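You operate a simulated robot arm through the tools that you are given. There is no shell and no other tool.

Carry out the task below with a simulated two-armed robot. There is one attempt and no reset: what you move stays moved.

Task
Put the name tag that says "Emre" from the top of the grey table on the top of the trolley and the name tag labelled "Budi" on the top of the low brown carton. Count the green signs on the top of the trolley, then put as many of the battery packs from the top of the trolley on the top of the small table. Press the red stop button of the balancing machine two times. Put the grey cable reel on the top of the long table away on the second shelf from the bottom of the grey shelf unit. Push the front flap of the small brown carton shut. Do these in any order. Set down upright: battery pack.

It is judged by the outcome, as a careful person would: the job done as asked, and still so three seconds after it is handed in. It fails if anything else is knocked over, pushed out of place, dropped, spilled or broken.

Robot
Two 7-joint arms with three-finger grippers on one trunk, on a base that drives. Base frame: it is fixed to the floor where the robot stands at the start and does not move with it; the origin is under the middle of the robot, x ahead of it, y to its left, z up; the surface under the hand at the start is at about z = 0.8. Lengths are in m, angles in degrees, forces in N, time in s.
The left shoulder is at the start at [0.05, 0.154, 0.979], the right one opposite. With the tool pointing down near the work surface each hand reaches from about 0.2 to 0.64 m from the robot's upright axis, wherever it stands, measured 20 degrees to its own side. Places, roughly: battery pack [0.5, 0.75, 0.75]; front flap of the small brown carton [-2.1, -2, 1]; green sign [0.5, 0.25, 0.75]; grey cable reel (12x12x9 cm) [-2.3, 2.8, 0.8]; name tag [0.5, -0.25, 0.75]; red stop button of the balancing machine [0.4, 2.4, 0.9]; second shelf of the grey shelf unit [0.6, -1.7, 0.5]; top of the low brown carton [-2.6, -2.2, 0.5]; top of the small table [-0.8, 0.7, 0.7]; top of the trolley [0.6, 0.6, 0.8]. Payload 2.69 kg a hand.
The TCP of each hand is the grasp point between the finger pads, 0.029 m short of the fingertips. In the tool frame z runs along the fingers and y along their closing line. Largest opening 0.12 m; the body of the gripper starts 0.078 m behind the TCP.
Orientation is told as [roll, pitch, yaw] about the base's x, y, z axes, in that order, counted from this pose: with the fingers straight down and closing along the base's y, the tool's x points along the base's -x, its y along +y and its z along -z.

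Tools
- The arms move only by the tool step_arm. It takes "left_moves", "right_moves" or both (then of equal length, played together; a hand with none holds still); each is one flat list of numbers, 6 for each row, row after row: the shift along the tool's x, y, z in units of 40 mm (1.0 is 40 mm), then the turn, a rotation vector about the tool's x, y, z in units of 6 degrees (1.0 is 6 degrees). In form: [dx, dy, dz, ax, ay, az, dx, dy, dz, ax, ay, az, ...]. A call has 1 to 20 rows; each row shifts and turns the commanded pose from where the row before left it, along the tool's axes as they then stand. "left_jaw" and "right_jaw" are, for a hand that has rows, the opening, from 0 (shut) to 1 (fully open), set as the call begins (left out, the last holds). A call with a number of a shift or a turn outside -1 to 1 is refused whole. A row lasts 0.2 s, in which the tool goes at most 0.05 m and 8.6 degrees; a call with a longer step from one row to the next is refused whole, and so is a gripper value outside its range. Where a pose cannot be reached the arm comes as near as it can. A force on the tool above 40 N (or 10 N above the force at the start of the call, whichever is more), or a blocked arm, ends the call early, and 0.2 s more pass. The fingers move at their own pace and stop on an object; they squeeze with about 33 N. The grip force told is the motor's: it shows also when the fingers shut on nothing. Time passes only in rows, and 0.2 s behind the last, so rows that do not move let the fingers close. The reply holds the time, the measured pose of the TCP, the force on the tool along the base axes, the opening and the grip force, in the units named above and with some noise, with the torque about the TCP (base axes, N m) and any sound that the robot's microphone picked up.
- Cameras (640 x 400 px; columns grow to the right, rows downward): "scene" is now at [0.1344, 0.0731, 1.1478]; the picture's right is [0.77, -0.63, 0.00], its down [-0.24, -0.29, -0.93] and it looks along [0.58, 0.72, -0.38] (base axes); focal length 214 px, centre (320, 200). "left" rides on the left gripper at [0.063, 0, -0.104] in its tool frame; the picture's right is [-0.01, 1.00, 0.00], its down [-0.83, 0.00, -0.56] and it looks along [-0.56, 0.00, 0.83] (tool axes); focal length 275 px, centre (320, 200). "right" rides on the right gripper at [0.063, 0, -0.104] in its tool frame; the picture's right is [0.00, 1.00, 0.00], its down [-0.83, 0.00, -0.56] and it looks along [-0.56, 0.00, 0.83] (tool axes); focal length 275 px, centre (320, 200). There is no depth. A picture from a camera that has moved, and an enlarged one, comes with that camera's place and axes in the base frame and with its lens.
- snapshot(camera): a new picture of that camera. No time passes.
- raise_lower(by): slides the trunk up (or, below 0, down) by that many m; the arms and the scene camera ride with it, the base frame stays. It gives what a move gives, with no picture.
- base_move(legs): drives the robot by 1 to 6 legs, each [ahead, left, turn to the left] in m, m and degrees, along the robot's own axes; the way and the turn of a leg run together, so that a leg with both is an arc; at most 1.5 m and 180 degrees a leg. The arms and the cameras ride along, it lands a little off, and it stops where it bumps. It gives what a move gives.
- turn_head(pan, tilt): turns the head with the scene camera to pan (to the left, within 80 degrees either way) and tilt (down, from -29 to 69), counted from straight ahead of the robot. It gives what a move gives.
- zoom(camera, box): a new picture of the part [left, top, right, bottom] of that camera's present view, enlarged. No time passes.
- close_job(): hands the job in; it is judged then, once.

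Places have to be worked out from the pictures, the camera data and where the tool is seen. Open the grippers and draw the arms clear of the work before you hand the job in, unless the task says otherwise.

The tools are called as a command line: name --argument value ..., lists and objects as JSON in quotes. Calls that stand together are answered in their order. step_arm: Moves the arms, as the interface text tells. Its arguments: {"type":"object","properties":{"left_moves":{"type":"array","items":{"type":"number"}},"left_jaw":{"type":"number"},"right_moves":{"type":"array","items":{"type":"number"}},"right_jaw":{"type":"number"}},"required":[]} The other tools are called the same way: raise_lower (by) slides the trunk up or down; base_move (legs) drives the base; turn_head (pan, tilt) turns the head that bears the scene camera; snapshot (camera) takes a picture; zoom (camera, box) takes an enlarged picture of a part of a camera's view; close_job () hands the job in.

At the start:

```text
time_s: 0.0
left_tcp_pos: [0.3051, 0.387, 1.1021]
left_ee_rot: [0.0, 0.1, 0.0]
left_ft_force: [-0.2, 0.1, -0.3]
left_wrist_torque: [-0.03, 0.03, -0.03]
left_opening: 0.1199
left_grip_force: 0.0
right_tcp_pos: [0.2821, 0.0011, 1.0997]
right_ee_rot: [0.0, -0.1, 0.0]
right_ft_force: [-0.9, 0.2, 0.7]
right_wrist_torque: [-0.01, 0.02, 0.01]
right_opening: 0.1201
right_grip_force: 0.1
trunk travel left (down, up): [-0.35, 0.088]
robot x, y, heading: [-0.002, -0.0018, 0.0]
head pan, tilt: [50.8, 22.3]
```

scene: 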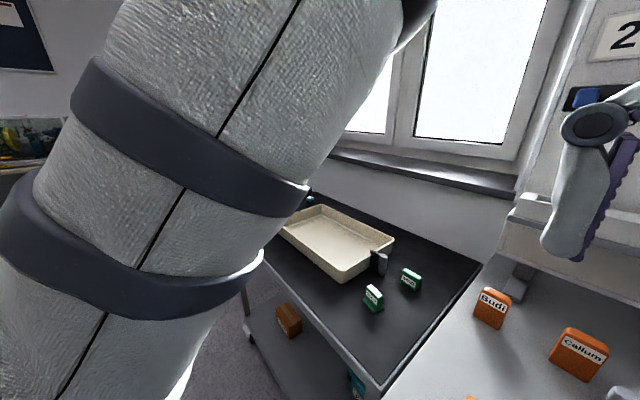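
right: 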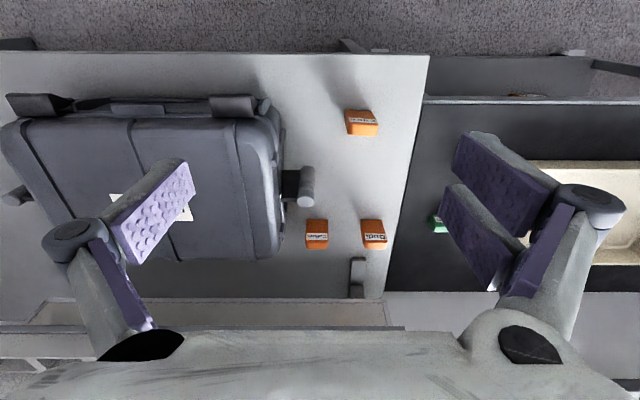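
left: 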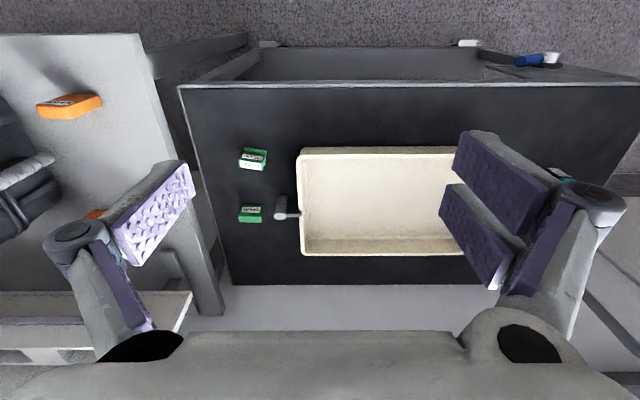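

I start by looking around: the scene camera is blocked by the left arm, so I turn the head to look toward the grey table and then elsewhere.

turn_head --pan 0 --tilt 35

snapshot --camera "scene"

turn_head --pan -50 --tilt 25

snapshot --camera "scene"

turn_head --pan 80 --tilt 15

snapshot --camera "scene"

```text
time_s: 1.2
left_tcp_pos: [0.306, 0.3884, 1.1008]
left_ee_rot: [0.0, -0.1, 0.0]
left_ft_force: [0.2, 0.1, 0.8]
left_wrist_torque: [-0.02, 0.0, -0.02]
left_opening: 0.1202
left_grip_force: 0.2
right_tcp_pos: [0.2879, -0.0019, 1.099]
right_ee_rot: [-0.4, -0.3, -0.5]
right_ft_force: [78.4, -58.4, -49.9]
right_wrist_torque: [6.21, 4.81, 4.03]
right_opening: 0.1199
right_grip_force: 0.1
trunk travel left (down, up): [-0.35, 0.088]
robot x, y, heading: [0.0015, 0.0005, -0.1]
head pan, tilt: [0.0, 35.0]
```

```text
taken
camera scene: at [0.1436, 0.0617, 1.1368], right [0.67, -0.75, 0.0], down [-0.36, -0.32, -0.87], along [0.65, 0.58, -0.49], focal length 214 px, centre (320, 200)
```

scene: 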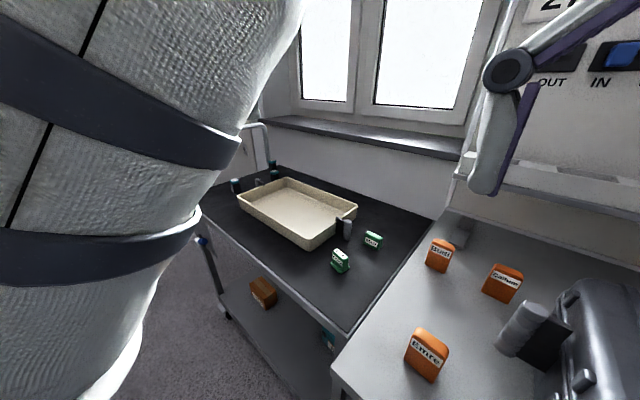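

```text
time_s: 2.4
left_tcp_pos: [0.3048, 0.3886, 1.102]
left_ee_rot: [0.1, 0.0, -0.1]
left_ft_force: [1.2, -1.5, 0.8]
left_wrist_torque: [0.0, -0.02, -0.01]
left_opening: 0.1199
left_grip_force: 0.0
right_tcp_pos: [0.2835, -0.0032, 1.1018]
right_ee_rot: [0.4, -0.1, -0.3]
right_ft_force: [76.1, -61.1, 22.8]
right_wrist_torque: [7.54, 10.9, 4.48]
right_opening: 0.1199
right_grip_force: 0.1
trunk travel left (down, up): [-0.35, 0.088]
robot x, y, heading: [-0.0011, 0.0016, 0.3]
head pan, tilt: [-50.0, 25.0]
```

```text
taken
camera scene: at [0.1443, 0.0623, 1.1416], right [0.67, -0.75, 0.0], down [-0.33, -0.29, -0.9], along [0.67, 0.6, -0.44], focal length 214 px, centre (320, 200)
```

scene: 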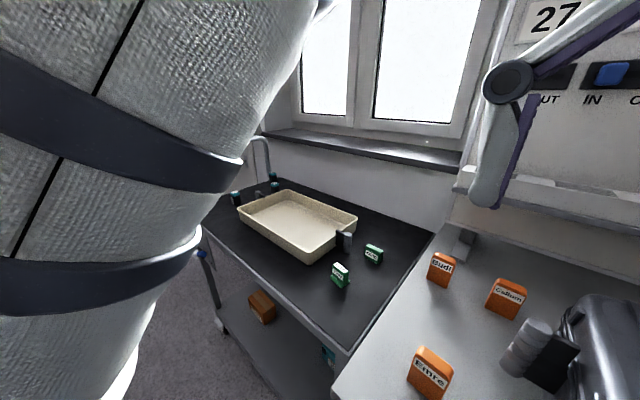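

```text
time_s: 4.5
left_tcp_pos: [0.3046, 0.3871, 1.1012]
left_ee_rot: [0.0, 0.0, 0.1]
left_ft_force: [0.2, -0.7, -0.4]
left_wrist_torque: [-0.01, 0.02, 0.0]
left_opening: 0.12
left_grip_force: 0.1
right_tcp_pos: [0.2812, -0.0005, 1.0996]
right_ee_rot: [0.0, -0.1, -0.1]
right_ft_force: [0.8, -0.3, -1.2]
right_wrist_torque: [-0.03, -0.01, 0.01]
right_opening: 0.1201
right_grip_force: 0.1
trunk travel left (down, up): [-0.35, 0.088]
robot x, y, heading: [0.0015, 0.0018, -0.1]
head pan, tilt: [80.0, 15.0]
```

```text
taken
camera scene: at [0.0921, 0.0932, 1.1597], right [0.98, -0.17, 0.0], down [-0.05, -0.25, -0.97], along [0.17, 0.95, -0.26], focal length 214 px, centre (320, 200)
```

scene: 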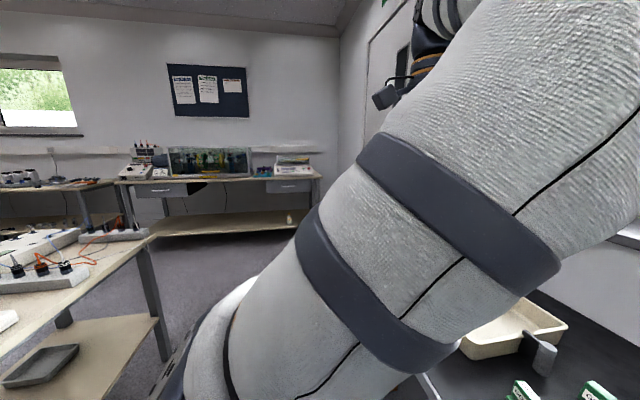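

The head had bumped the right arm (forces and offset), so I move the right hand sideways to y≈-0.33 at the same height to clear the head, and check the wrist views.

step_arm --right_moves '[0, -1, 0, 0, 0, 0, 0, -1, 0, 0, 0, 0, 0, -1, 0, 0, 0, 0, 0, -1, 0, 0, 0, 0, 0, -1, 0, 0, 0, 0, 0, -1, 0, 0, 0, 0, 0, -1, 0, 0, 0, 0, 0, -1, 0, 0, 0, 0]'

turn_head --pan 20 --tilt 40

snapshot --camera "scene"

snapshot --camera "right"

```text
time_s: 6.3
left_tcp_pos: [0.3054, 0.3878, 1.1022]
left_ee_rot: [0.0, 0.1, 0.0]
left_ft_force: [-0.9, -0.6, -0.3]
left_wrist_torque: [0.04, 0.02, -0.01]
left_opening: 0.1199
left_grip_force: 0.0
right_tcp_pos: [0.301, -0.2713, 1.0265]
right_ee_rot: [0.1, -0.1, 0.0]
right_ft_force: [1.1, -0.1, 0.0]
right_wrist_torque: [0.02, -0.02, 0.01]
right_opening: 0.1199
right_grip_force: 0.0
right hand out of reach, approached as far as the arm can: row 4, 5, 6, 7, 8
trunk travel left (down, up): [-0.35, 0.088]
robot x, y, heading: [-0.0001, -0.001, 0.0]
head pan, tilt: [80.0, 15.0]
```

```text
time_s: 7.6
left_tcp_pos: [0.3058, 0.3884, 1.1008]
left_ee_rot: [-0.1, 0.3, 0.0]
left_ft_force: [0.2, 0.5, -0.2]
left_wrist_torque: [0.01, -0.01, -0.02]
left_opening: 0.1203
left_grip_force: 0.0
right_tcp_pos: [0.3022, -0.2699, 1.0274]
right_ee_rot: [0.0, -0.1, 0.0]
right_ft_force: [-0.4, -0.1, -0.5]
right_wrist_torque: [0.03, 0.0, 0.0]
right_opening: 0.1201
right_grip_force: 0.1
trunk travel left (down, up): [-0.35, 0.088]
robot x, y, heading: [-0.0023, 0.0003, 0.0]
head pan, tilt: [20.0, 40.0]
```

```text
taken
camera scene: at [0.1543, 0.044, 1.1315], right [0.48, -0.88, 0.0], down [-0.47, -0.26, -0.84], along [0.74, 0.4, -0.54], focal length 214 px, centre (320, 200)
```

scene: 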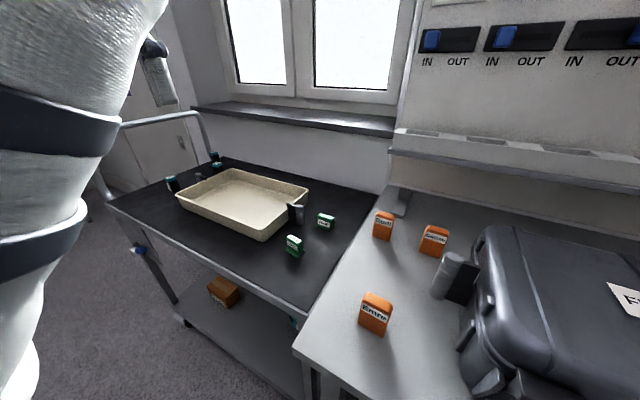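

```text
taken
camera right: at [0.2395, -0.2704, 1.1322], right [0.0, 1.0, 0.0], down [0.83, 0.0, 0.56], along [0.56, 0.0, -0.83], focal length 275 px, centre (320, 200)
```

right: 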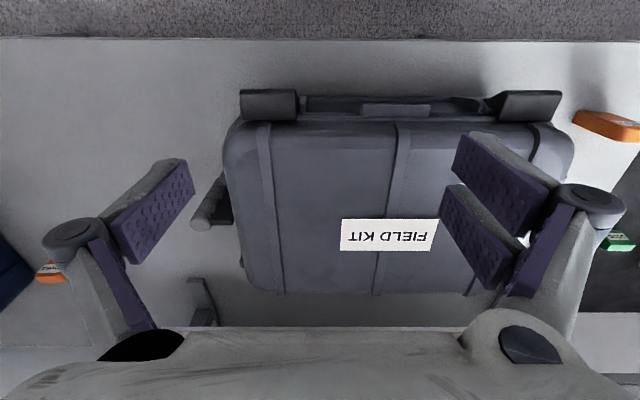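

The head is now free. I zoom on the trolley top and the name tags to read them.

zoom --camera "scene" --box '[140, 130, 340, 270]'

zoom --camera "scene" --box '[340, 190, 480, 350]'

snapshot --camera "left"

turn_head --pan -30 --tilt 30

snapshot --camera "scene"

turn_head --pan -80 --tilt 20

snapshot --camera "scene"

```text
2.86 times, centred on (240, 200) of scene
camera zoom: at [0.1543, 0.044, 1.1315], right [0.48, -0.88, 0.0], down [-0.47, -0.26, -0.84], along [0.74, 0.4, -0.54], focal length 613 px, centre (549, 200)
```

zoom: 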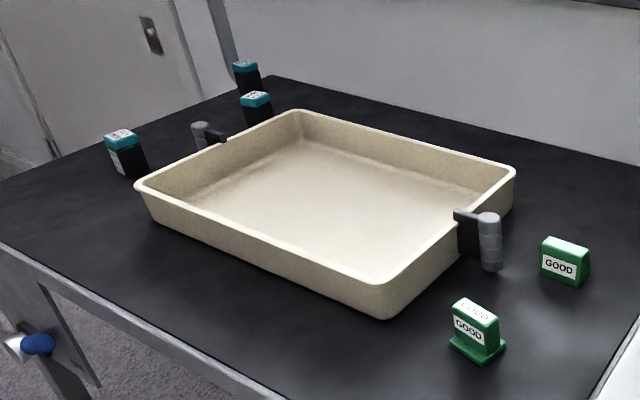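

```text
2.50 times, centred on (410, 270) of scene
camera zoom: at [0.1543, 0.044, 1.1315], right [0.48, -0.88, 0.0], down [-0.47, -0.26, -0.84], along [0.74, 0.4, -0.54], focal length 536 px, centre (95, 25)
```

zoom: 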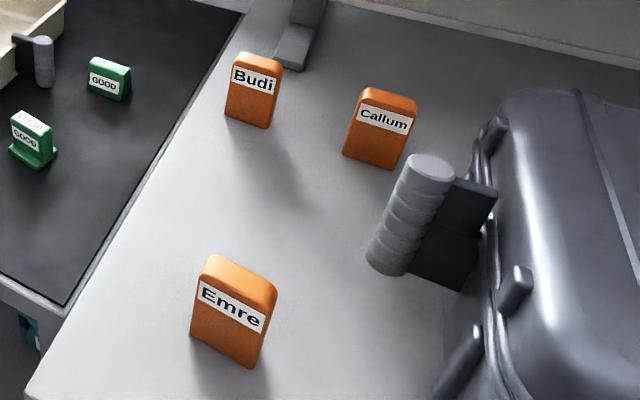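

```text
taken
camera left: at [0.2438, 0.3876, 1.2045], right [0.0, 1.0, 0.0], down [0.83, 0.0, 0.55], along [0.55, 0.0, -0.83], focal length 275 px, centre (320, 200)
```

left: 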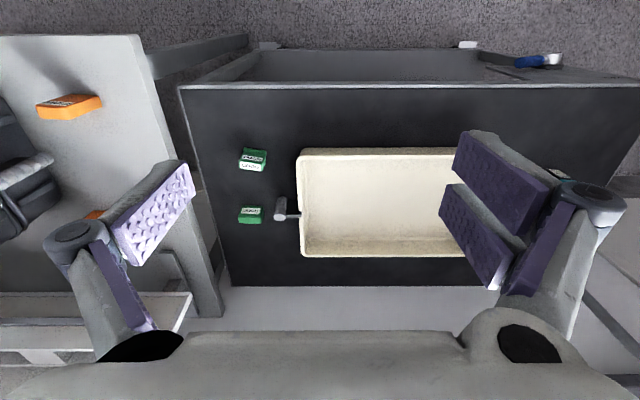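

```text
time_s: 8.8
left_tcp_pos: [0.3044, 0.3883, 1.1021]
left_ee_rot: [0.0, -0.1, 0.0]
left_ft_force: [-0.7, -0.5, -0.3]
left_wrist_torque: [0.03, -0.02, 0.0]
left_opening: 0.1198
left_grip_force: 0.0
right_tcp_pos: [0.3024, -0.2706, 1.0278]
right_ee_rot: [0.0, -0.2, 0.0]
right_ft_force: [0.4, 0.2, -0.2]
right_wrist_torque: [0.01, -0.01, 0.02]
right_opening: 0.1199
right_grip_force: 0.0
trunk travel left (down, up): [-0.35, 0.088]
robot x, y, heading: [0.0016, -0.0041, -0.3]
head pan, tilt: [-30.0, 30.0]
```

```text
taken
camera scene: at [0.1542, -0.0438, 1.1355], right [-0.5, -0.87, 0.0], down [-0.43, 0.25, -0.87], along [0.75, -0.43, -0.5], focal length 214 px, centre (320, 200)
```

scene: 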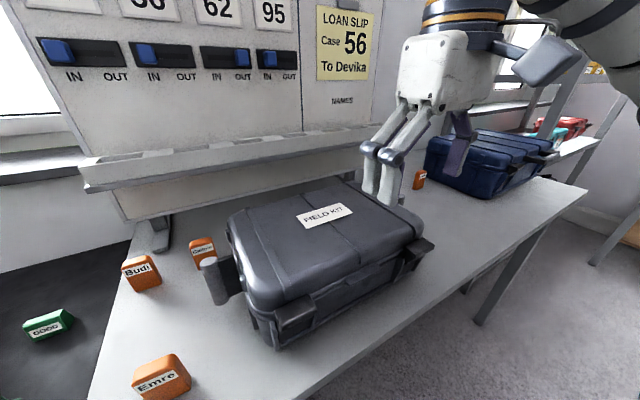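

```text
time_s: 9.9
left_tcp_pos: [0.3051, 0.3885, 1.1003]
left_ee_rot: [0.1, 0.1, 0.0]
left_ft_force: [0.0, 0.2, 0.0]
left_wrist_torque: [-0.02, 0.02, -0.01]
left_opening: 0.1199
left_grip_force: 0.1
right_tcp_pos: [0.3015, -0.2702, 1.027]
right_ee_rot: [-0.1, -0.2, 0.1]
right_ft_force: [-0.3, 0.0, -0.1]
right_wrist_torque: [0.03, 0.02, -0.01]
right_opening: 0.1197
right_grip_force: 0.2
trunk travel left (down, up): [-0.35, 0.088]
robot x, y, heading: [-0.0017, -0.004, 0.1]
head pan, tilt: [-80.0, 20.0]
```

```text
taken
camera scene: at [0.0921, -0.0905, 1.1515], right [-0.98, -0.17, 0.0], down [-0.06, 0.34, -0.94], along [0.16, -0.93, -0.34], focal length 214 px, centre (320, 200)
```

scene: 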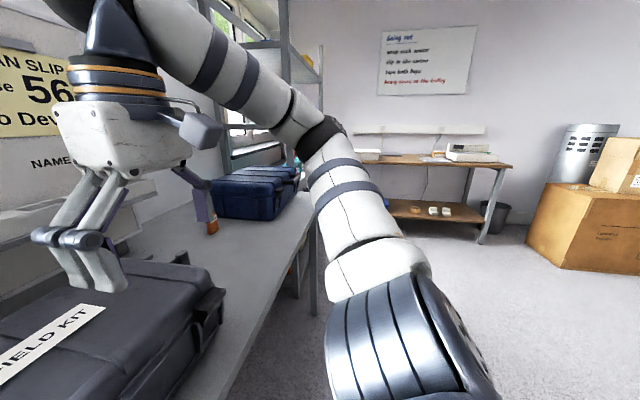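

Only "GOOD" green signs seen so far are two, with three battery packs near the far end of the trolley; the tags stand upright, Emre at about (0.36, 0.06). I turn the head left and down toward the trolley to keep clear, then bring the right hand over Emre to measure it.

turn_head --pan 60 --tilt 30

step_arm --right_moves '[0, 1, 0, 0, 0, 0, 0, 1, 0, 0, 0, 0, 0, 1, 0, 0, 0, 0, 0, 1, 0, 0, 0, 0, 0, 1, 0, 0, 0, 0, 0, 1, 0, 0, 0, 0, 0, 1, 0, 0, 0, 0, 0, 1, 0, 0, 0, 0]'

snapshot --camera "right"

snapshot --camera "scene"

```text
time_s: 12.2
left_tcp_pos: [0.3045, 0.3879, 1.1008]
left_ee_rot: [0.0, 0.1, 0.0]
left_ft_force: [0.9, -0.1, -0.2]
left_wrist_torque: [-0.02, 0.02, -0.03]
left_opening: 0.1201
left_grip_force: 0.0
right_tcp_pos: [0.3014, -0.271, 1.0277]
right_ee_rot: [0.0, -0.1, 0.1]
right_ft_force: [-0.4, 0.6, -0.6]
right_wrist_torque: [-0.01, -0.04, 0.01]
right_opening: 0.12
right_grip_force: 0.1
trunk travel left (down, up): [-0.35, 0.088]
robot x, y, heading: [-0.0034, -0.0031, -0.0]
head pan, tilt: [60.0, 30.0]
```

```text
time_s: 14.0
left_tcp_pos: [0.305, 0.3893, 1.103]
left_ee_rot: [0.0, 0.0, 0.0]
left_ft_force: [-0.3, -0.1, -0.6]
left_wrist_torque: [-0.02, 0.02, -0.02]
left_opening: 0.1199
left_grip_force: 0.0
right_tcp_pos: [0.3012, 0.0527, 1.028]
right_ee_rot: [-0.1, -0.1, 0.0]
right_ft_force: [0.6, 0.5, -0.8]
right_wrist_torque: [-0.02, -0.03, 0.02]
right_opening: 0.1202
right_grip_force: 0.0
trunk travel left (down, up): [-0.35, 0.088]
robot x, y, heading: [-0.0016, 0.0007, 0.2]
head pan, tilt: [60.0, 30.0]
```

```text
taken
camera right: at [0.2397, 0.0523, 1.1333], right [0.0, 1.0, 0.0], down [0.83, 0.0, 0.56], along [0.56, 0.0, -0.83], focal length 275 px, centre (320, 200)
```

right: 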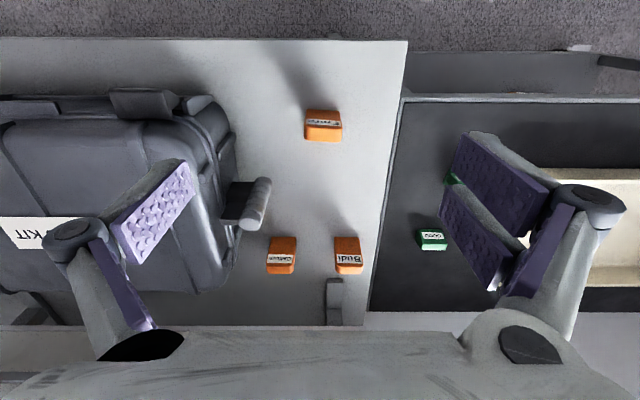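

```text
taken
camera scene: at [0.121, 0.0802, 1.1354], right [0.87, -0.5, 0.0], down [-0.25, -0.43, -0.87], along [0.43, 0.75, -0.5], focal length 214 px, centre (320, 200)
```

scene: 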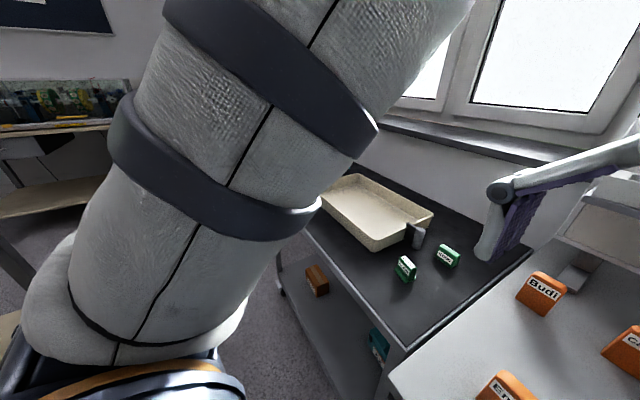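

The right camera sees Emre nearly centred. I zoom for exact corner pixels of Emre and of the other two tags.

zoom --camera "right" --box '[280, 95, 376, 155]'

zoom --camera "right" --box '[260, 220, 388, 300]'

```text
6.67 times, centred on (328, 125) of right
camera zoom: at [0.2397, 0.0523, 1.1333], right [0.0, 1.0, 0.0], down [0.83, 0.0, 0.56], along [0.56, 0.0, -0.83], focal length 1835 px, centre (267, 700)
```

zoom: 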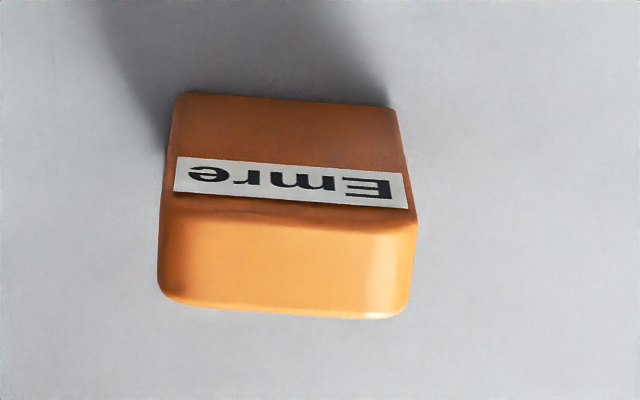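

```text
5.00 times, centred on (324, 260) of right
camera zoom: at [0.2397, 0.0523, 1.1333], right [0.0, 1.0, 0.0], down [0.83, 0.0, 0.56], along [0.56, 0.0, -0.83], focal length 1376 px, centre (300, -100)
```

zoom: 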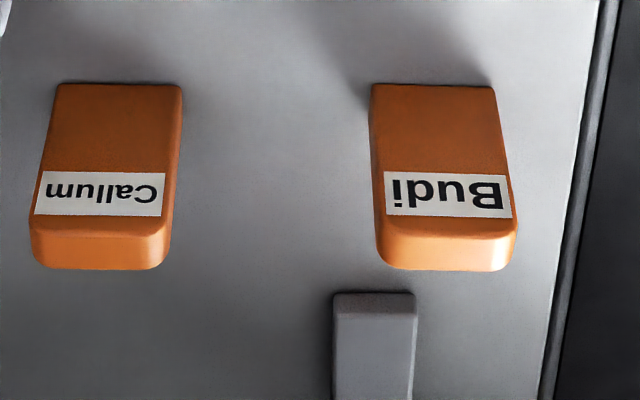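

Emre is about 45 x 20 x 58 mm, centred near (0.353, 0.056), with a ~3° yaw; table height about 0.77. I lower the hand above it to triangulate the height before grasping.

step_arm --right_moves '[-0.45, 0.03, 0.9, 0, 0, 0, -0.45, 0.03, 0.9, 0, 0, 0, -0.4, 0.03, 0.9, 0, 0, 0]' --right_jaw 0.8

zoom --camera "right" --box '[240, 50, 400, 150]'

```text
time_s: 14.8
left_tcp_pos: [0.3048, 0.3874, 1.1011]
left_ee_rot: [0.0, 0.0, 0.0]
left_ft_force: [0.5, -0.9, -0.9]
left_wrist_torque: [0.02, -0.02, -0.01]
left_opening: 0.1202
left_grip_force: 0.1
right_tcp_pos: [0.356, 0.053, 0.9184]
right_ee_rot: [0.0, -0.1, 0.0]
right_ft_force: [-0.4, -0.4, 0.5]
right_wrist_torque: [-0.01, 0.04, -0.02]
right_opening: 0.096
right_grip_force: 0.0
trunk travel left (down, up): [-0.35, 0.088]
robot x, y, heading: [-0.001, -0.0013, 0.4]
head pan, tilt: [60.0, 30.0]
```

```text
4.00 times, centred on (320, 100) of right
camera zoom: at [0.2934, 0.0536, 1.023], right [0.0, 1.0, 0.0], down [0.83, 0.0, 0.56], along [0.56, 0.0, -0.83], focal length 1101 px, centre (320, 600)
```

zoom: 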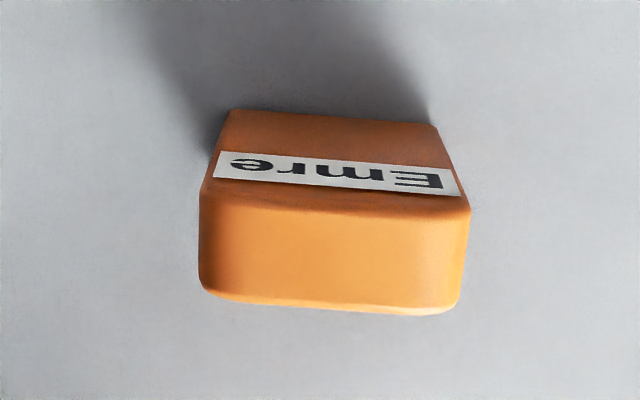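

Second view gives the table at z≈0.797 and tag top ≈0.852, tag centre (0.344, 0.056), yaw ≈ -4°. I align, descend to z≈0.835 and then close.

step_arm --right_moves '[0.3, 0.075, 0.5, 0, 0, 0.7, 0, 0, 0.8, 0, 0, 0, 0, 0, 0.78, 0, 0, 0]'

snapshot --camera "right"

```text
time_s: 15.6
left_tcp_pos: [0.3042, 0.388, 1.1023]
left_ee_rot: [0.0, 0.0, 0.0]
left_ft_force: [0.9, -0.4, -0.2]
left_wrist_torque: [-0.01, 0.01, 0.0]
left_opening: 0.1201
left_grip_force: 0.0
right_tcp_pos: [0.343, 0.0569, 0.8332]
right_ee_rot: [0.1, -0.2, -4.3]
right_ft_force: [0.2, 1.1, -0.5]
right_wrist_torque: [-0.03, -0.02, 0.01]
right_opening: 0.0956
right_grip_force: 0.1
trunk travel left (down, up): [-0.35, 0.088]
robot x, y, heading: [0.001, 0.0007, 0.1]
head pan, tilt: [60.0, 30.0]
```

```text
taken
camera right: at [0.2809, 0.0613, 0.9388], right [0.07, 1.0, 0.0], down [0.83, -0.06, 0.56], along [0.56, -0.04, -0.83], focal length 275 px, centre (320, 200)
```

right: 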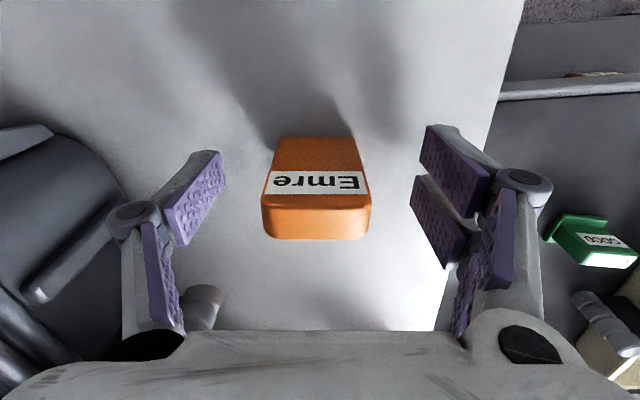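

The tag sits between the pads. I close the gripper on it.

step_arm --right_moves '[0, 0, 0, 0, 0, 0, 0, 0, 0, 0, 0, 0, 0, 0, 0, 0, 0, 0]' --right_jaw 0

snapshot --camera "right"

```text
time_s: 16.4
left_tcp_pos: [0.3063, 0.3862, 1.1032]
left_ee_rot: [0.0, 0.0, 0.1]
left_ft_force: [0.3, -0.5, -0.6]
left_wrist_torque: [0.01, 0.0, 0.01]
left_opening: 0.12
left_grip_force: 0.0
right_tcp_pos: [0.3438, 0.0571, 0.8343]
right_ee_rot: [0.0, -0.1, -4.3]
right_ft_force: [0.6, -0.6, -0.3]
right_wrist_torque: [0.02, 0.02, -0.01]
right_opening: 0.039
right_grip_force: 32.9
trunk travel left (down, up): [-0.35, 0.088]
robot x, y, heading: [-0.0025, -0.0018, 0.2]
head pan, tilt: [60.0, 30.0]
```

```text
taken
camera right: at [0.2809, 0.0611, 0.9391], right [0.07, 1.0, 0.0], down [0.83, -0.06, 0.56], along [0.56, -0.04, -0.83], focal length 275 px, centre (320, 200)
```

right: 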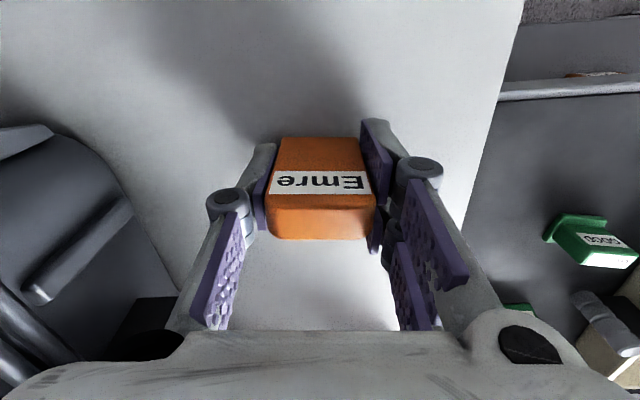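

Gripped (39 mm). I lift Emre to z≈0.95, checking it comes with the hand.

step_arm --right_moves '[0, 0, -1, 0, 0, 0, 0, 0, -1, 0, 0, 0, 0, 0, -1, 0, 0, 0]'

snapshot --camera "right"

turn_head --pan 80 --tilt 30

snapshot --camera "scene"

```text
time_s: 17.2
left_tcp_pos: [0.3072, 0.3882, 1.1013]
left_ee_rot: [0.0, -0.1, 0.0]
left_ft_force: [0.7, 0.1, -0.6]
left_wrist_torque: [0.02, 0.02, 0.02]
left_opening: 0.1198
left_grip_force: 0.0
right_tcp_pos: [0.3392, 0.0571, 0.9569]
right_ee_rot: [0.0, -0.1, -4.2]
right_ft_force: [0.4, 0.7, -0.6]
right_wrist_torque: [-0.02, -0.03, 0.01]
right_opening: 0.039
right_grip_force: 33.2
trunk travel left (down, up): [-0.35, 0.088]
robot x, y, heading: [0.0038, 0.0019, 0.3]
head pan, tilt: [60.0, 30.0]
```

```text
taken
camera right: at [0.2777, 0.0616, 1.0615], right [0.07, 1.0, 0.0], down [0.83, -0.06, 0.56], along [0.56, -0.04, -0.83], focal length 275 px, centre (320, 200)
```

right: 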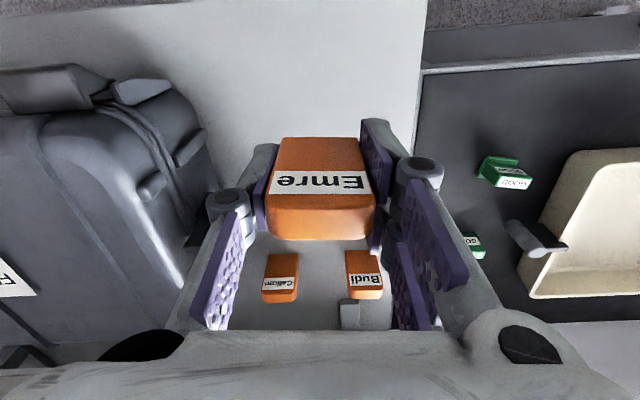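

```text
time_s: 18.0
left_tcp_pos: [0.3054, 0.3872, 1.1015]
left_ee_rot: [0.0, 0.0, -0.1]
left_ft_force: [-0.6, 0.0, 0.6]
left_wrist_torque: [0.0, 0.02, 0.01]
left_opening: 0.1203
left_grip_force: 0.0
right_tcp_pos: [0.3402, 0.0572, 0.9549]
right_ee_rot: [0.0, -0.2, -4.2]
right_ft_force: [1.3, 0.8, 0.2]
right_wrist_torque: [0.01, 0.0, -0.01]
right_opening: 0.0391
right_grip_force: 33.0
trunk travel left (down, up): [-0.35, 0.088]
robot x, y, heading: [0.0023, 0.0015, 0.0]
head pan, tilt: [80.0, 30.0]
```

```text
taken
camera scene: at [0.0924, 0.0906, 1.1374], right [0.98, -0.18, 0.0], down [-0.09, -0.47, -0.88], along [0.16, 0.86, -0.48], focal length 214 px, centre (320, 200)
```

scene: 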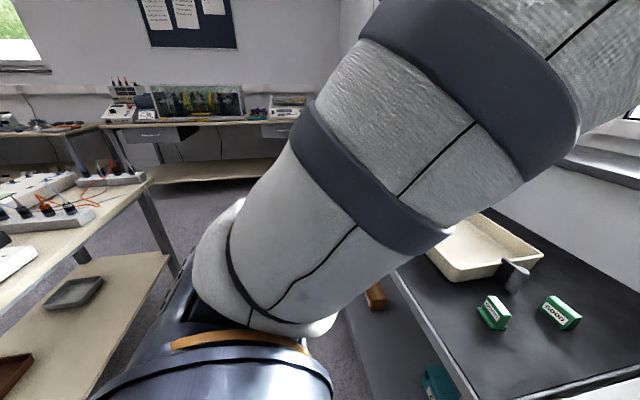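

Emre is held. I drive 0.3 m to the left along the tables so that the trolley's free strip is in front of the right hand.

base_move --legs '[[0, 0.3, 0]]'

snapshot --camera "right"

snapshot --camera "left"

```text
time_s: 20.9
left_tcp_pos: [0.3072, 0.6872, 1.101]
left_ee_rot: [0.1, 0.1, -0.1]
left_ft_force: [0.1, 0.4, 0.7]
left_wrist_torque: [-0.02, 0.01, 0.02]
left_opening: 0.1198
left_grip_force: 0.0
right_tcp_pos: [0.3391, 0.3557, 0.9553]
right_ee_rot: [0.0, -0.1, -4.4]
right_ft_force: [0.6, 0.8, -0.6]
right_wrist_torque: [-0.02, -0.03, 0.03]
right_opening: 0.0392
right_grip_force: 32.6
trunk travel left (down, up): [-0.35, 0.088]
robot x, y, heading: [-0.0012, 0.3016, -0.0]
head pan, tilt: [80.0, 30.0]
```

```text
taken
camera right: at [0.2787, 0.3613, 1.061], right [0.07, 1.0, 0.0], down [0.83, -0.06, 0.56], along [0.56, -0.04, -0.83], focal length 275 px, centre (320, 200)
```

right: 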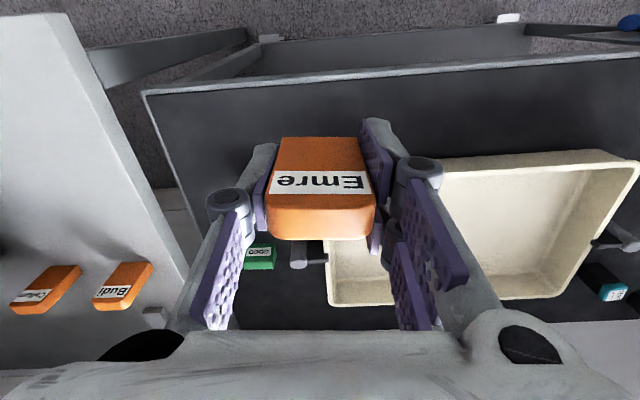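

```text
taken
camera left: at [0.2448, 0.6871, 1.2054], right [0.01, 1.0, 0.0], down [0.83, -0.01, 0.56], along [0.56, 0.0, -0.83], focal length 275 px, centre (320, 200)
```

left: 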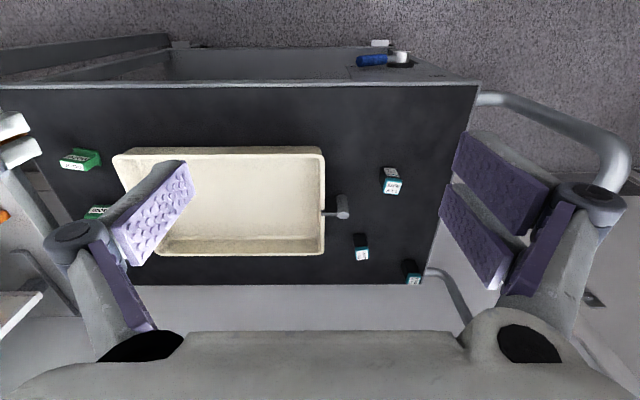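

From above I count exactly two green signs on the trolley top (no others around the tray), and three battery packs at the far end. Trolley top triangulates to z≈0.75; I move Emre over the free strip at (0.378, 0.355) and lower most of the way.

step_arm --right_moves '[0, 0, 0, 0, 0, -0.7, -0.97, 0, 0.5, 0, 0, 0, 0, 0, 0.8, 0, 0, 0, 0, 0, 0.8, 0, 0, 0, 0, 0, 0.8, 0, 0, 0]'

snapshot --camera "right"

turn_head --pan 20 --tilt 45

snapshot --camera "scene"

```text
time_s: 22.1
left_tcp_pos: [0.3072, 0.6867, 1.1023]
left_ee_rot: [0.1, 0.0, -0.1]
left_ft_force: [0.1, 0.6, -0.3]
left_wrist_torque: [0.04, 0.0, -0.03]
left_opening: 0.12
left_grip_force: 0.0
right_tcp_pos: [0.3806, 0.3557, 0.8382]
right_ee_rot: [0.2, -0.1, -0.2]
right_ft_force: [0.1, 0.2, -0.5]
right_wrist_torque: [-0.01, 0.0, 0.02]
right_opening: 0.0391
right_grip_force: 33.0
trunk travel left (down, up): [-0.35, 0.088]
robot x, y, heading: [-0.0004, 0.3016, -0.2]
head pan, tilt: [80.0, 30.0]
```

```text
taken
camera right: at [0.3174, 0.3556, 0.9435], right [0.0, 1.0, 0.0], down [0.83, 0.0, 0.56], along [0.56, 0.0, -0.83], focal length 275 px, centre (320, 200)
```

right: 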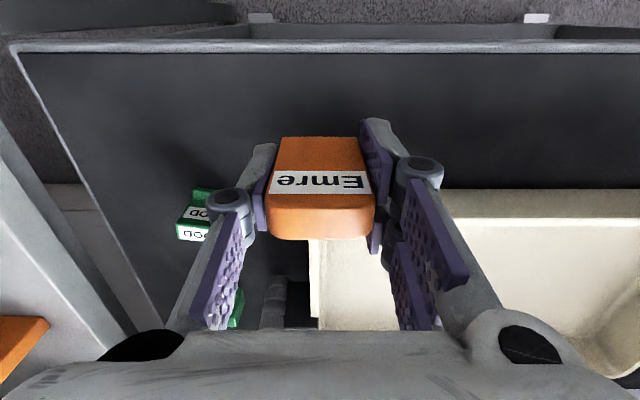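

```text
time_s: 23.4
left_tcp_pos: [0.3068, 0.6872, 1.0993]
left_ee_rot: [0.0, 0.3, -0.2]
left_ft_force: [0.9, 1.4, -0.1]
left_wrist_torque: [-0.03, 0.02, -0.01]
left_opening: 0.1198
left_grip_force: 0.1
right_tcp_pos: [0.3796, 0.3563, 0.8388]
right_ee_rot: [0.0, -0.1, -0.3]
right_ft_force: [-0.4, -0.1, -0.1]
right_wrist_torque: [-0.02, 0.01, -0.01]
right_opening: 0.0394
right_grip_force: 33.4
trunk travel left (down, up): [-0.35, 0.088]
robot x, y, heading: [0.0022, 0.3007, -0.3]
head pan, tilt: [20.0, 45.0]
```

```text
taken
camera scene: at [0.0945, 0.39, 1.1359], right [0.98, -0.2, 0.0], down [-0.1, -0.49, -0.87], along [0.17, 0.85, -0.5], focal length 214 px, centre (320, 200)
```

scene: 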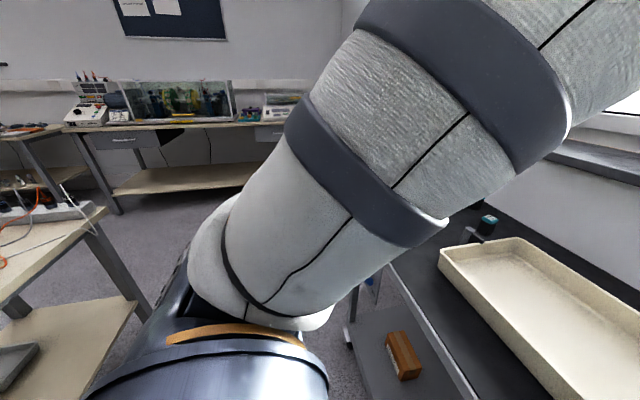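

The head is blocked at ~80° by the right arm, so I set it back. Emre's underside is at about z=0.80; I lower 40 mm and read the force.

turn_head --pan 80 --tilt 30

step_arm --right_moves '[0, 0, 0.5, 0, 0, 0, 0, 0, 0.5, 0, 0, 0]'

snapshot --camera "right"

```text
time_s: 24.7
left_tcp_pos: [0.3067, 0.6867, 1.1024]
left_ee_rot: [0.1, -0.2, -0.4]
left_ft_force: [0.1, 0.0, -0.1]
left_wrist_torque: [-0.01, -0.01, -0.01]
left_opening: 0.1199
left_grip_force: 0.2
right_tcp_pos: [0.3787, 0.3545, 0.8403]
right_ee_rot: [0.0, -0.1, -0.2]
right_ft_force: [0.4, -0.2, 0.0]
right_wrist_torque: [0.04, 0.01, -0.02]
right_opening: 0.039
right_grip_force: 33.1
trunk travel left (down, up): [-0.35, 0.088]
robot x, y, heading: [0.0022, 0.2992, -0.2]
head pan, tilt: [80.0, 30.0]
```

```text
time_s: 25.3
left_tcp_pos: [0.3064, 0.6869, 1.1019]
left_ee_rot: [-0.1, 0.0, -0.3]
left_ft_force: [0.4, 0.4, -0.4]
left_wrist_torque: [0.02, 0.05, -0.02]
left_opening: 0.1198
left_grip_force: 0.0
right_tcp_pos: [0.3799, 0.3565, 0.8004]
right_ee_rot: [0.0, 0.0, -0.1]
right_ft_force: [0.5, -0.4, -0.6]
right_wrist_torque: [0.0, -0.01, -0.01]
right_opening: 0.0396
right_grip_force: 33.0
trunk travel left (down, up): [-0.35, 0.088]
robot x, y, heading: [0.0018, 0.3028, -0.3]
head pan, tilt: [80.0, 30.0]
```

```text
taken
camera right: at [0.3175, 0.3564, 0.9048], right [0.0, 1.0, 0.0], down [0.83, 0.0, 0.56], along [0.56, 0.0, -0.83], focal length 275 px, centre (320, 200)
```

right: 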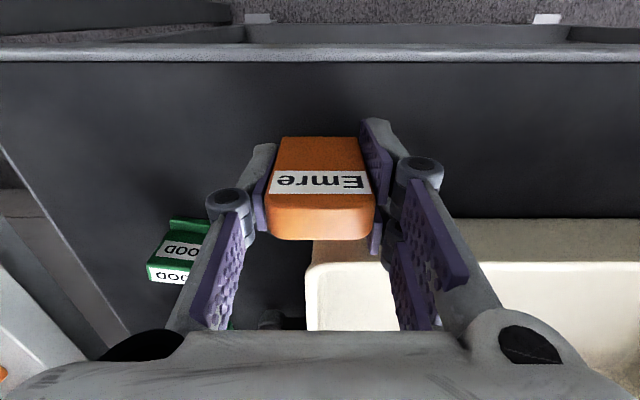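

No contact yet (underside ≈0.763). I keep lowering in 4 mm steps.

step_arm --right_moves '[0, 0, 0.1, 0, 0, 0, 0, 0, 0.1, 0, 0, 0]'

step_arm --right_moves '[0, 0, 0.1, 0, 0, 0]'

```text
time_s: 25.9
left_tcp_pos: [0.3067, 0.6881, 1.1016]
left_ee_rot: [0.1, 0.0, -0.2]
left_ft_force: [0.6, 0.1, -0.3]
left_wrist_torque: [0.02, 0.03, 0.01]
left_opening: 0.1202
left_grip_force: 0.1
right_tcp_pos: [0.3796, 0.3565, 0.7927]
right_ee_rot: [-0.1, -0.1, -0.3]
right_ft_force: [-0.8, 0.0, -0.9]
right_wrist_torque: [-0.04, -0.03, -0.02]
right_opening: 0.0391
right_grip_force: 32.8
trunk travel left (down, up): [-0.35, 0.088]
robot x, y, heading: [-0.0024, 0.3048, -0.5]
head pan, tilt: [80.0, 30.0]
```

```text
time_s: 26.3
left_tcp_pos: [0.3067, 0.6866, 1.1008]
left_ee_rot: [-0.1, 0.0, -0.2]
left_ft_force: [0.7, 0.2, 0.6]
left_wrist_torque: [0.04, 0.0, -0.01]
left_opening: 0.1202
left_grip_force: 0.0
right_tcp_pos: [0.3788, 0.3561, 0.7881]
right_ee_rot: [0.1, 0.0, -0.2]
right_ft_force: [0.1, -0.5, 0.4]
right_wrist_torque: [0.0, 0.0, 0.0]
right_opening: 0.0391
right_grip_force: 33.5
trunk travel left (down, up): [-0.35, 0.088]
robot x, y, heading: [0.0013, 0.3024, -0.2]
head pan, tilt: [80.0, 30.0]
```

Still free at underside ≈0.751. I continue with small steps.

step_arm --right_moves '[0, 0, 0.1, 0, 0, 0]'

step_arm --right_moves '[0, 0, 0.1, 0, 0, 0]'

zoom --camera "right" --box '[120, 40, 440, 240]'

```text
time_s: 26.7
left_tcp_pos: [0.3078, 0.6871, 1.101]
left_ee_rot: [-0.1, 0.0, -0.1]
left_ft_force: [0.6, 0.1, 0.0]
left_wrist_torque: [0.0, 0.01, -0.02]
left_opening: 0.1198
left_grip_force: 0.2
right_tcp_pos: [0.3806, 0.3564, 0.7845]
right_ee_rot: [0.0, -0.1, -0.2]
right_ft_force: [-0.1, 0.2, -0.1]
right_wrist_torque: [0.02, 0.0, 0.01]
right_opening: 0.0389
right_grip_force: 32.8
trunk travel left (down, up): [-0.35, 0.088]
robot x, y, heading: [0.0019, 0.3001, -0.1]
head pan, tilt: [80.0, 30.0]
```

```text
time_s: 27.1
left_tcp_pos: [0.3054, 0.6863, 1.1027]
left_ee_rot: [0.0, -0.2, -0.2]
left_ft_force: [-0.4, -1.0, 0.8]
left_wrist_torque: [-0.04, 0.01, -0.03]
left_opening: 0.1201
left_grip_force: 0.1
right_tcp_pos: [0.3802, 0.3563, 0.7813]
right_ee_rot: [0.2, -0.3, -0.3]
right_ft_force: [-0.8, -1.0, 25.7]
right_wrist_torque: [-0.02, 0.14, -0.02]
right_opening: 0.0396
right_grip_force: 32.8
trunk travel left (down, up): [-0.35, 0.088]
robot x, y, heading: [-0.0002, 0.296, -0.2]
head pan, tilt: [80.0, 30.0]
```

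```text
2.00 times, centred on (280, 140) of right
camera zoom: at [0.3172, 0.3564, 0.887], right [0.0, 1.0, 0.0], down [0.83, 0.0, 0.56], along [0.56, 0.0, -0.83], focal length 551 px, centre (400, 320)
```

zoom: 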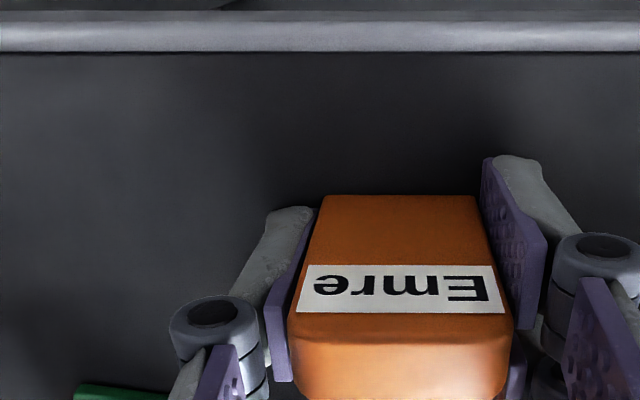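

Contact (25 N) at TCP z=0.781, so the trolley top is at ≈0.745. I ease up 1.5 mm, open moderately, then lift straight away.

step_arm --right_moves '[0, 0, -0.06, 0, 0, 0]'

step_arm --right_moves '[0, 0, 0, 0, 0, 0, 0, 0, 0, 0, 0, 0]' --right_jaw 0.62

step_arm --right_moves '[0, 0, -0.8, 0, 0, 0, 0, 0, -0.8, 0, 0, 0, 0, 0, -0.8, 0, 0, 0, 0, 0, -0.8, 0, 0, 0, 0, 0, -0.8, 0, 0, 0]'

snapshot --camera "right"

```text
time_s: 27.5
left_tcp_pos: [0.3072, 0.6863, 1.1015]
left_ee_rot: [0.1, 0.1, -0.2]
left_ft_force: [-0.6, 0.6, 0.2]
left_wrist_torque: [0.03, 0.01, -0.01]
left_opening: 0.1201
left_grip_force: 0.0
right_tcp_pos: [0.3795, 0.3569, 0.7816]
right_ee_rot: [0.1, -0.1, -0.2]
right_ft_force: [5.1, -0.7, 10.4]
right_wrist_torque: [0.05, -0.17, -0.02]
right_opening: 0.0389
right_grip_force: 33.3
trunk travel left (down, up): [-0.35, 0.088]
robot x, y, heading: [0.0038, 0.302, -0.2]
head pan, tilt: [80.0, 30.0]
```

```text
time_s: 28.1
left_tcp_pos: [0.3069, 0.6883, 1.1008]
left_ee_rot: [0.0, 0.0, -0.2]
left_ft_force: [0.3, -0.4, 0.1]
left_wrist_torque: [0.0, -0.01, 0.02]
left_opening: 0.1201
left_grip_force: 0.1
right_tcp_pos: [0.3792, 0.3572, 0.7825]
right_ee_rot: [0.0, -0.1, -0.2]
right_ft_force: [0.5, -0.5, -0.1]
right_wrist_torque: [0.01, -0.01, 0.0]
right_opening: 0.0744
right_grip_force: 0.1
trunk travel left (down, up): [-0.35, 0.088]
robot x, y, heading: [0.0021, 0.3, -0.3]
head pan, tilt: [80.0, 30.0]
```

```text
time_s: 29.3
left_tcp_pos: [0.3075, 0.685, 1.1022]
left_ee_rot: [0.0, 0.0, -0.3]
left_ft_force: [0.4, 0.4, -0.2]
left_wrist_torque: [-0.01, 0.02, -0.01]
left_opening: 0.1199
left_grip_force: 0.1
right_tcp_pos: [0.3782, 0.3572, 0.9428]
right_ee_rot: [0.0, -0.1, -0.2]
right_ft_force: [-0.6, 0.7, 0.3]
right_wrist_torque: [0.0, 0.02, 0.02]
right_opening: 0.0748
right_grip_force: 0.0
trunk travel left (down, up): [-0.35, 0.088]
robot x, y, heading: [-0.0011, 0.2996, -0.0]
head pan, tilt: [80.0, 30.0]
```

```text
taken
camera right: at [0.3178, 0.3558, 1.0484], right [0.0, 1.0, 0.0], down [0.83, 0.0, 0.56], along [0.56, 0.0, -0.83], focal length 275 px, centre (320, 200)
```

right: 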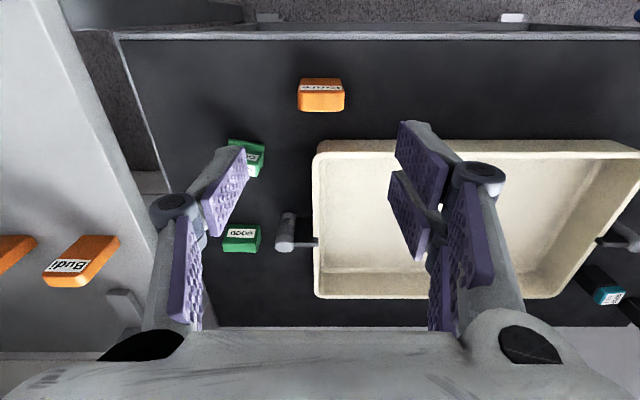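

Emre stands on the trolley. Now the battery packs: I zoom the left camera on the three packs.

zoom --camera "left" --box '[320, 150, 480, 300]'

snapshot --camera "scene"

```text
2.67 times, centred on (400, 225) of left
camera zoom: at [0.2447, 0.6868, 1.2056], right [0.01, 1.0, 0.0], down [0.83, -0.01, 0.56], along [0.56, 0.0, -0.83], focal length 734 px, centre (107, 133)
```

zoom: 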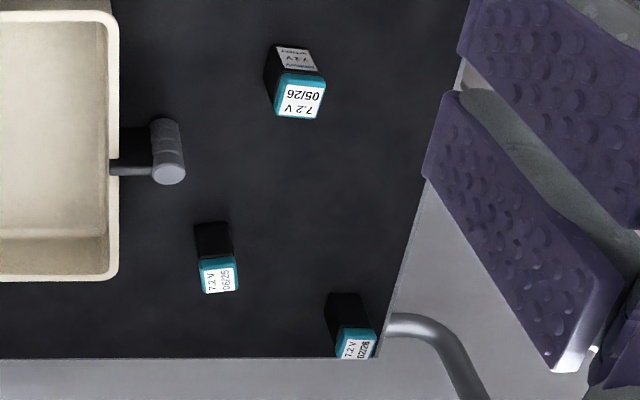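

```text
taken
camera scene: at [0.0921, 0.3906, 1.1368], right [0.98, -0.18, 0.0], down [-0.09, -0.48, -0.87], along [0.15, 0.86, -0.49], focal length 214 px, centre (320, 200)
```

scene: 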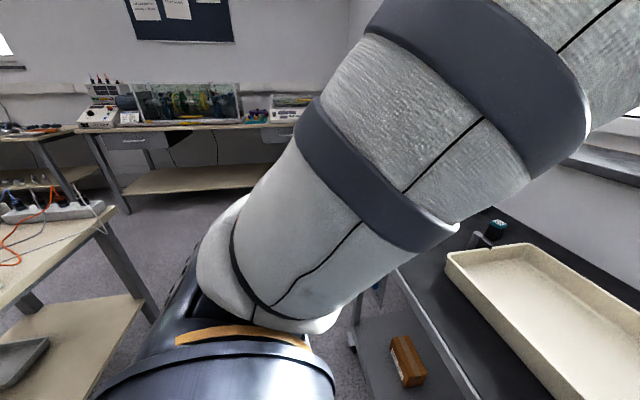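

B1 (05/26) is near (0.49, 0.81) and B2 (06/25) near (0.65, 0.77); B3 is in the far corner. I draw the right hand back out to the right so the head can look at how close my base is to the trolley.

step_arm --right_moves '[0.8, 0, -0.8, 0, 0, 0, 0.8, 0, -0.8, 0, 0, 0, 0.4, -0.6, -0.4, 0, 0, 0, 0, -1, 0, 0, 0, 0, 0, -1, 0, 0, 0, 0, 0, -1, 0, 0, 0, 0, 0, -1, 0, 0, 0, 0, 0, -1, 0, 0, 0, 0, 0, -1, 0, 0, 0, 0, 0, -0.6, 0, 0, 0, 0]'

turn_head --pan 0 --tilt 60

snapshot --camera "scene"

```text
time_s: 31.5
left_tcp_pos: [0.308, 0.6876, 1.1]
left_ee_rot: [0.0, -0.1, -0.2]
left_ft_force: [0.5, 0.0, 0.7]
left_wrist_torque: [-0.02, 0.0, 0.04]
left_opening: 0.1201
left_grip_force: 0.0
right_tcp_pos: [0.3006, 0.0681, 1.0229]
right_ee_rot: [0.0, -0.1, -0.1]
right_ft_force: [0.3, 0.0, 0.1]
right_wrist_torque: [0.02, 0.0, 0.02]
right_opening: 0.0743
right_grip_force: 0.0
trunk travel left (down, up): [-0.35, 0.088]
robot x, y, heading: [0.0018, 0.301, -0.2]
head pan, tilt: [80.0, 30.0]
```

```text
time_s: 33.0
left_tcp_pos: [0.3063, 0.6865, 1.0994]
left_ee_rot: [-0.1, 0.2, -0.2]
left_ft_force: [0.3, 0.5, -0.1]
left_wrist_torque: [-0.03, 0.0, -0.03]
left_opening: 0.1199
left_grip_force: 0.0
right_tcp_pos: [0.2998, 0.0693, 1.0223]
right_ee_rot: [0.0, -0.1, -0.2]
right_ft_force: [-0.1, -0.3, 0.6]
right_wrist_torque: [-0.01, 0.02, 0.05]
right_opening: 0.0744
right_grip_force: 0.0
trunk travel left (down, up): [-0.35, 0.088]
robot x, y, heading: [-0.0003, 0.3006, -0.2]
head pan, tilt: [0.0, 60.0]
```

```text
taken
camera scene: at [0.0942, 0.39, 1.1356], right [0.98, -0.2, 0.0], down [-0.1, -0.49, -0.87], along [0.17, 0.85, -0.5], focal length 214 px, centre (320, 200)
```

scene: 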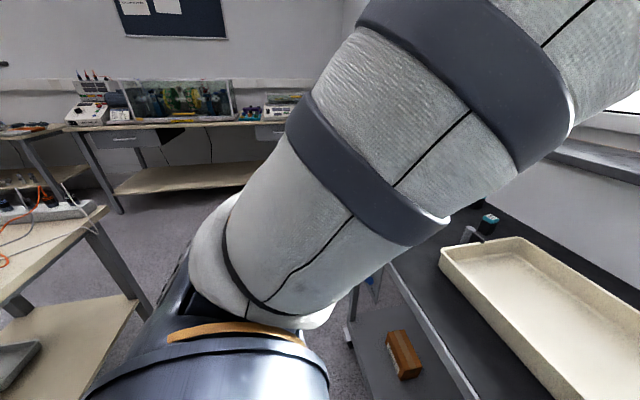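

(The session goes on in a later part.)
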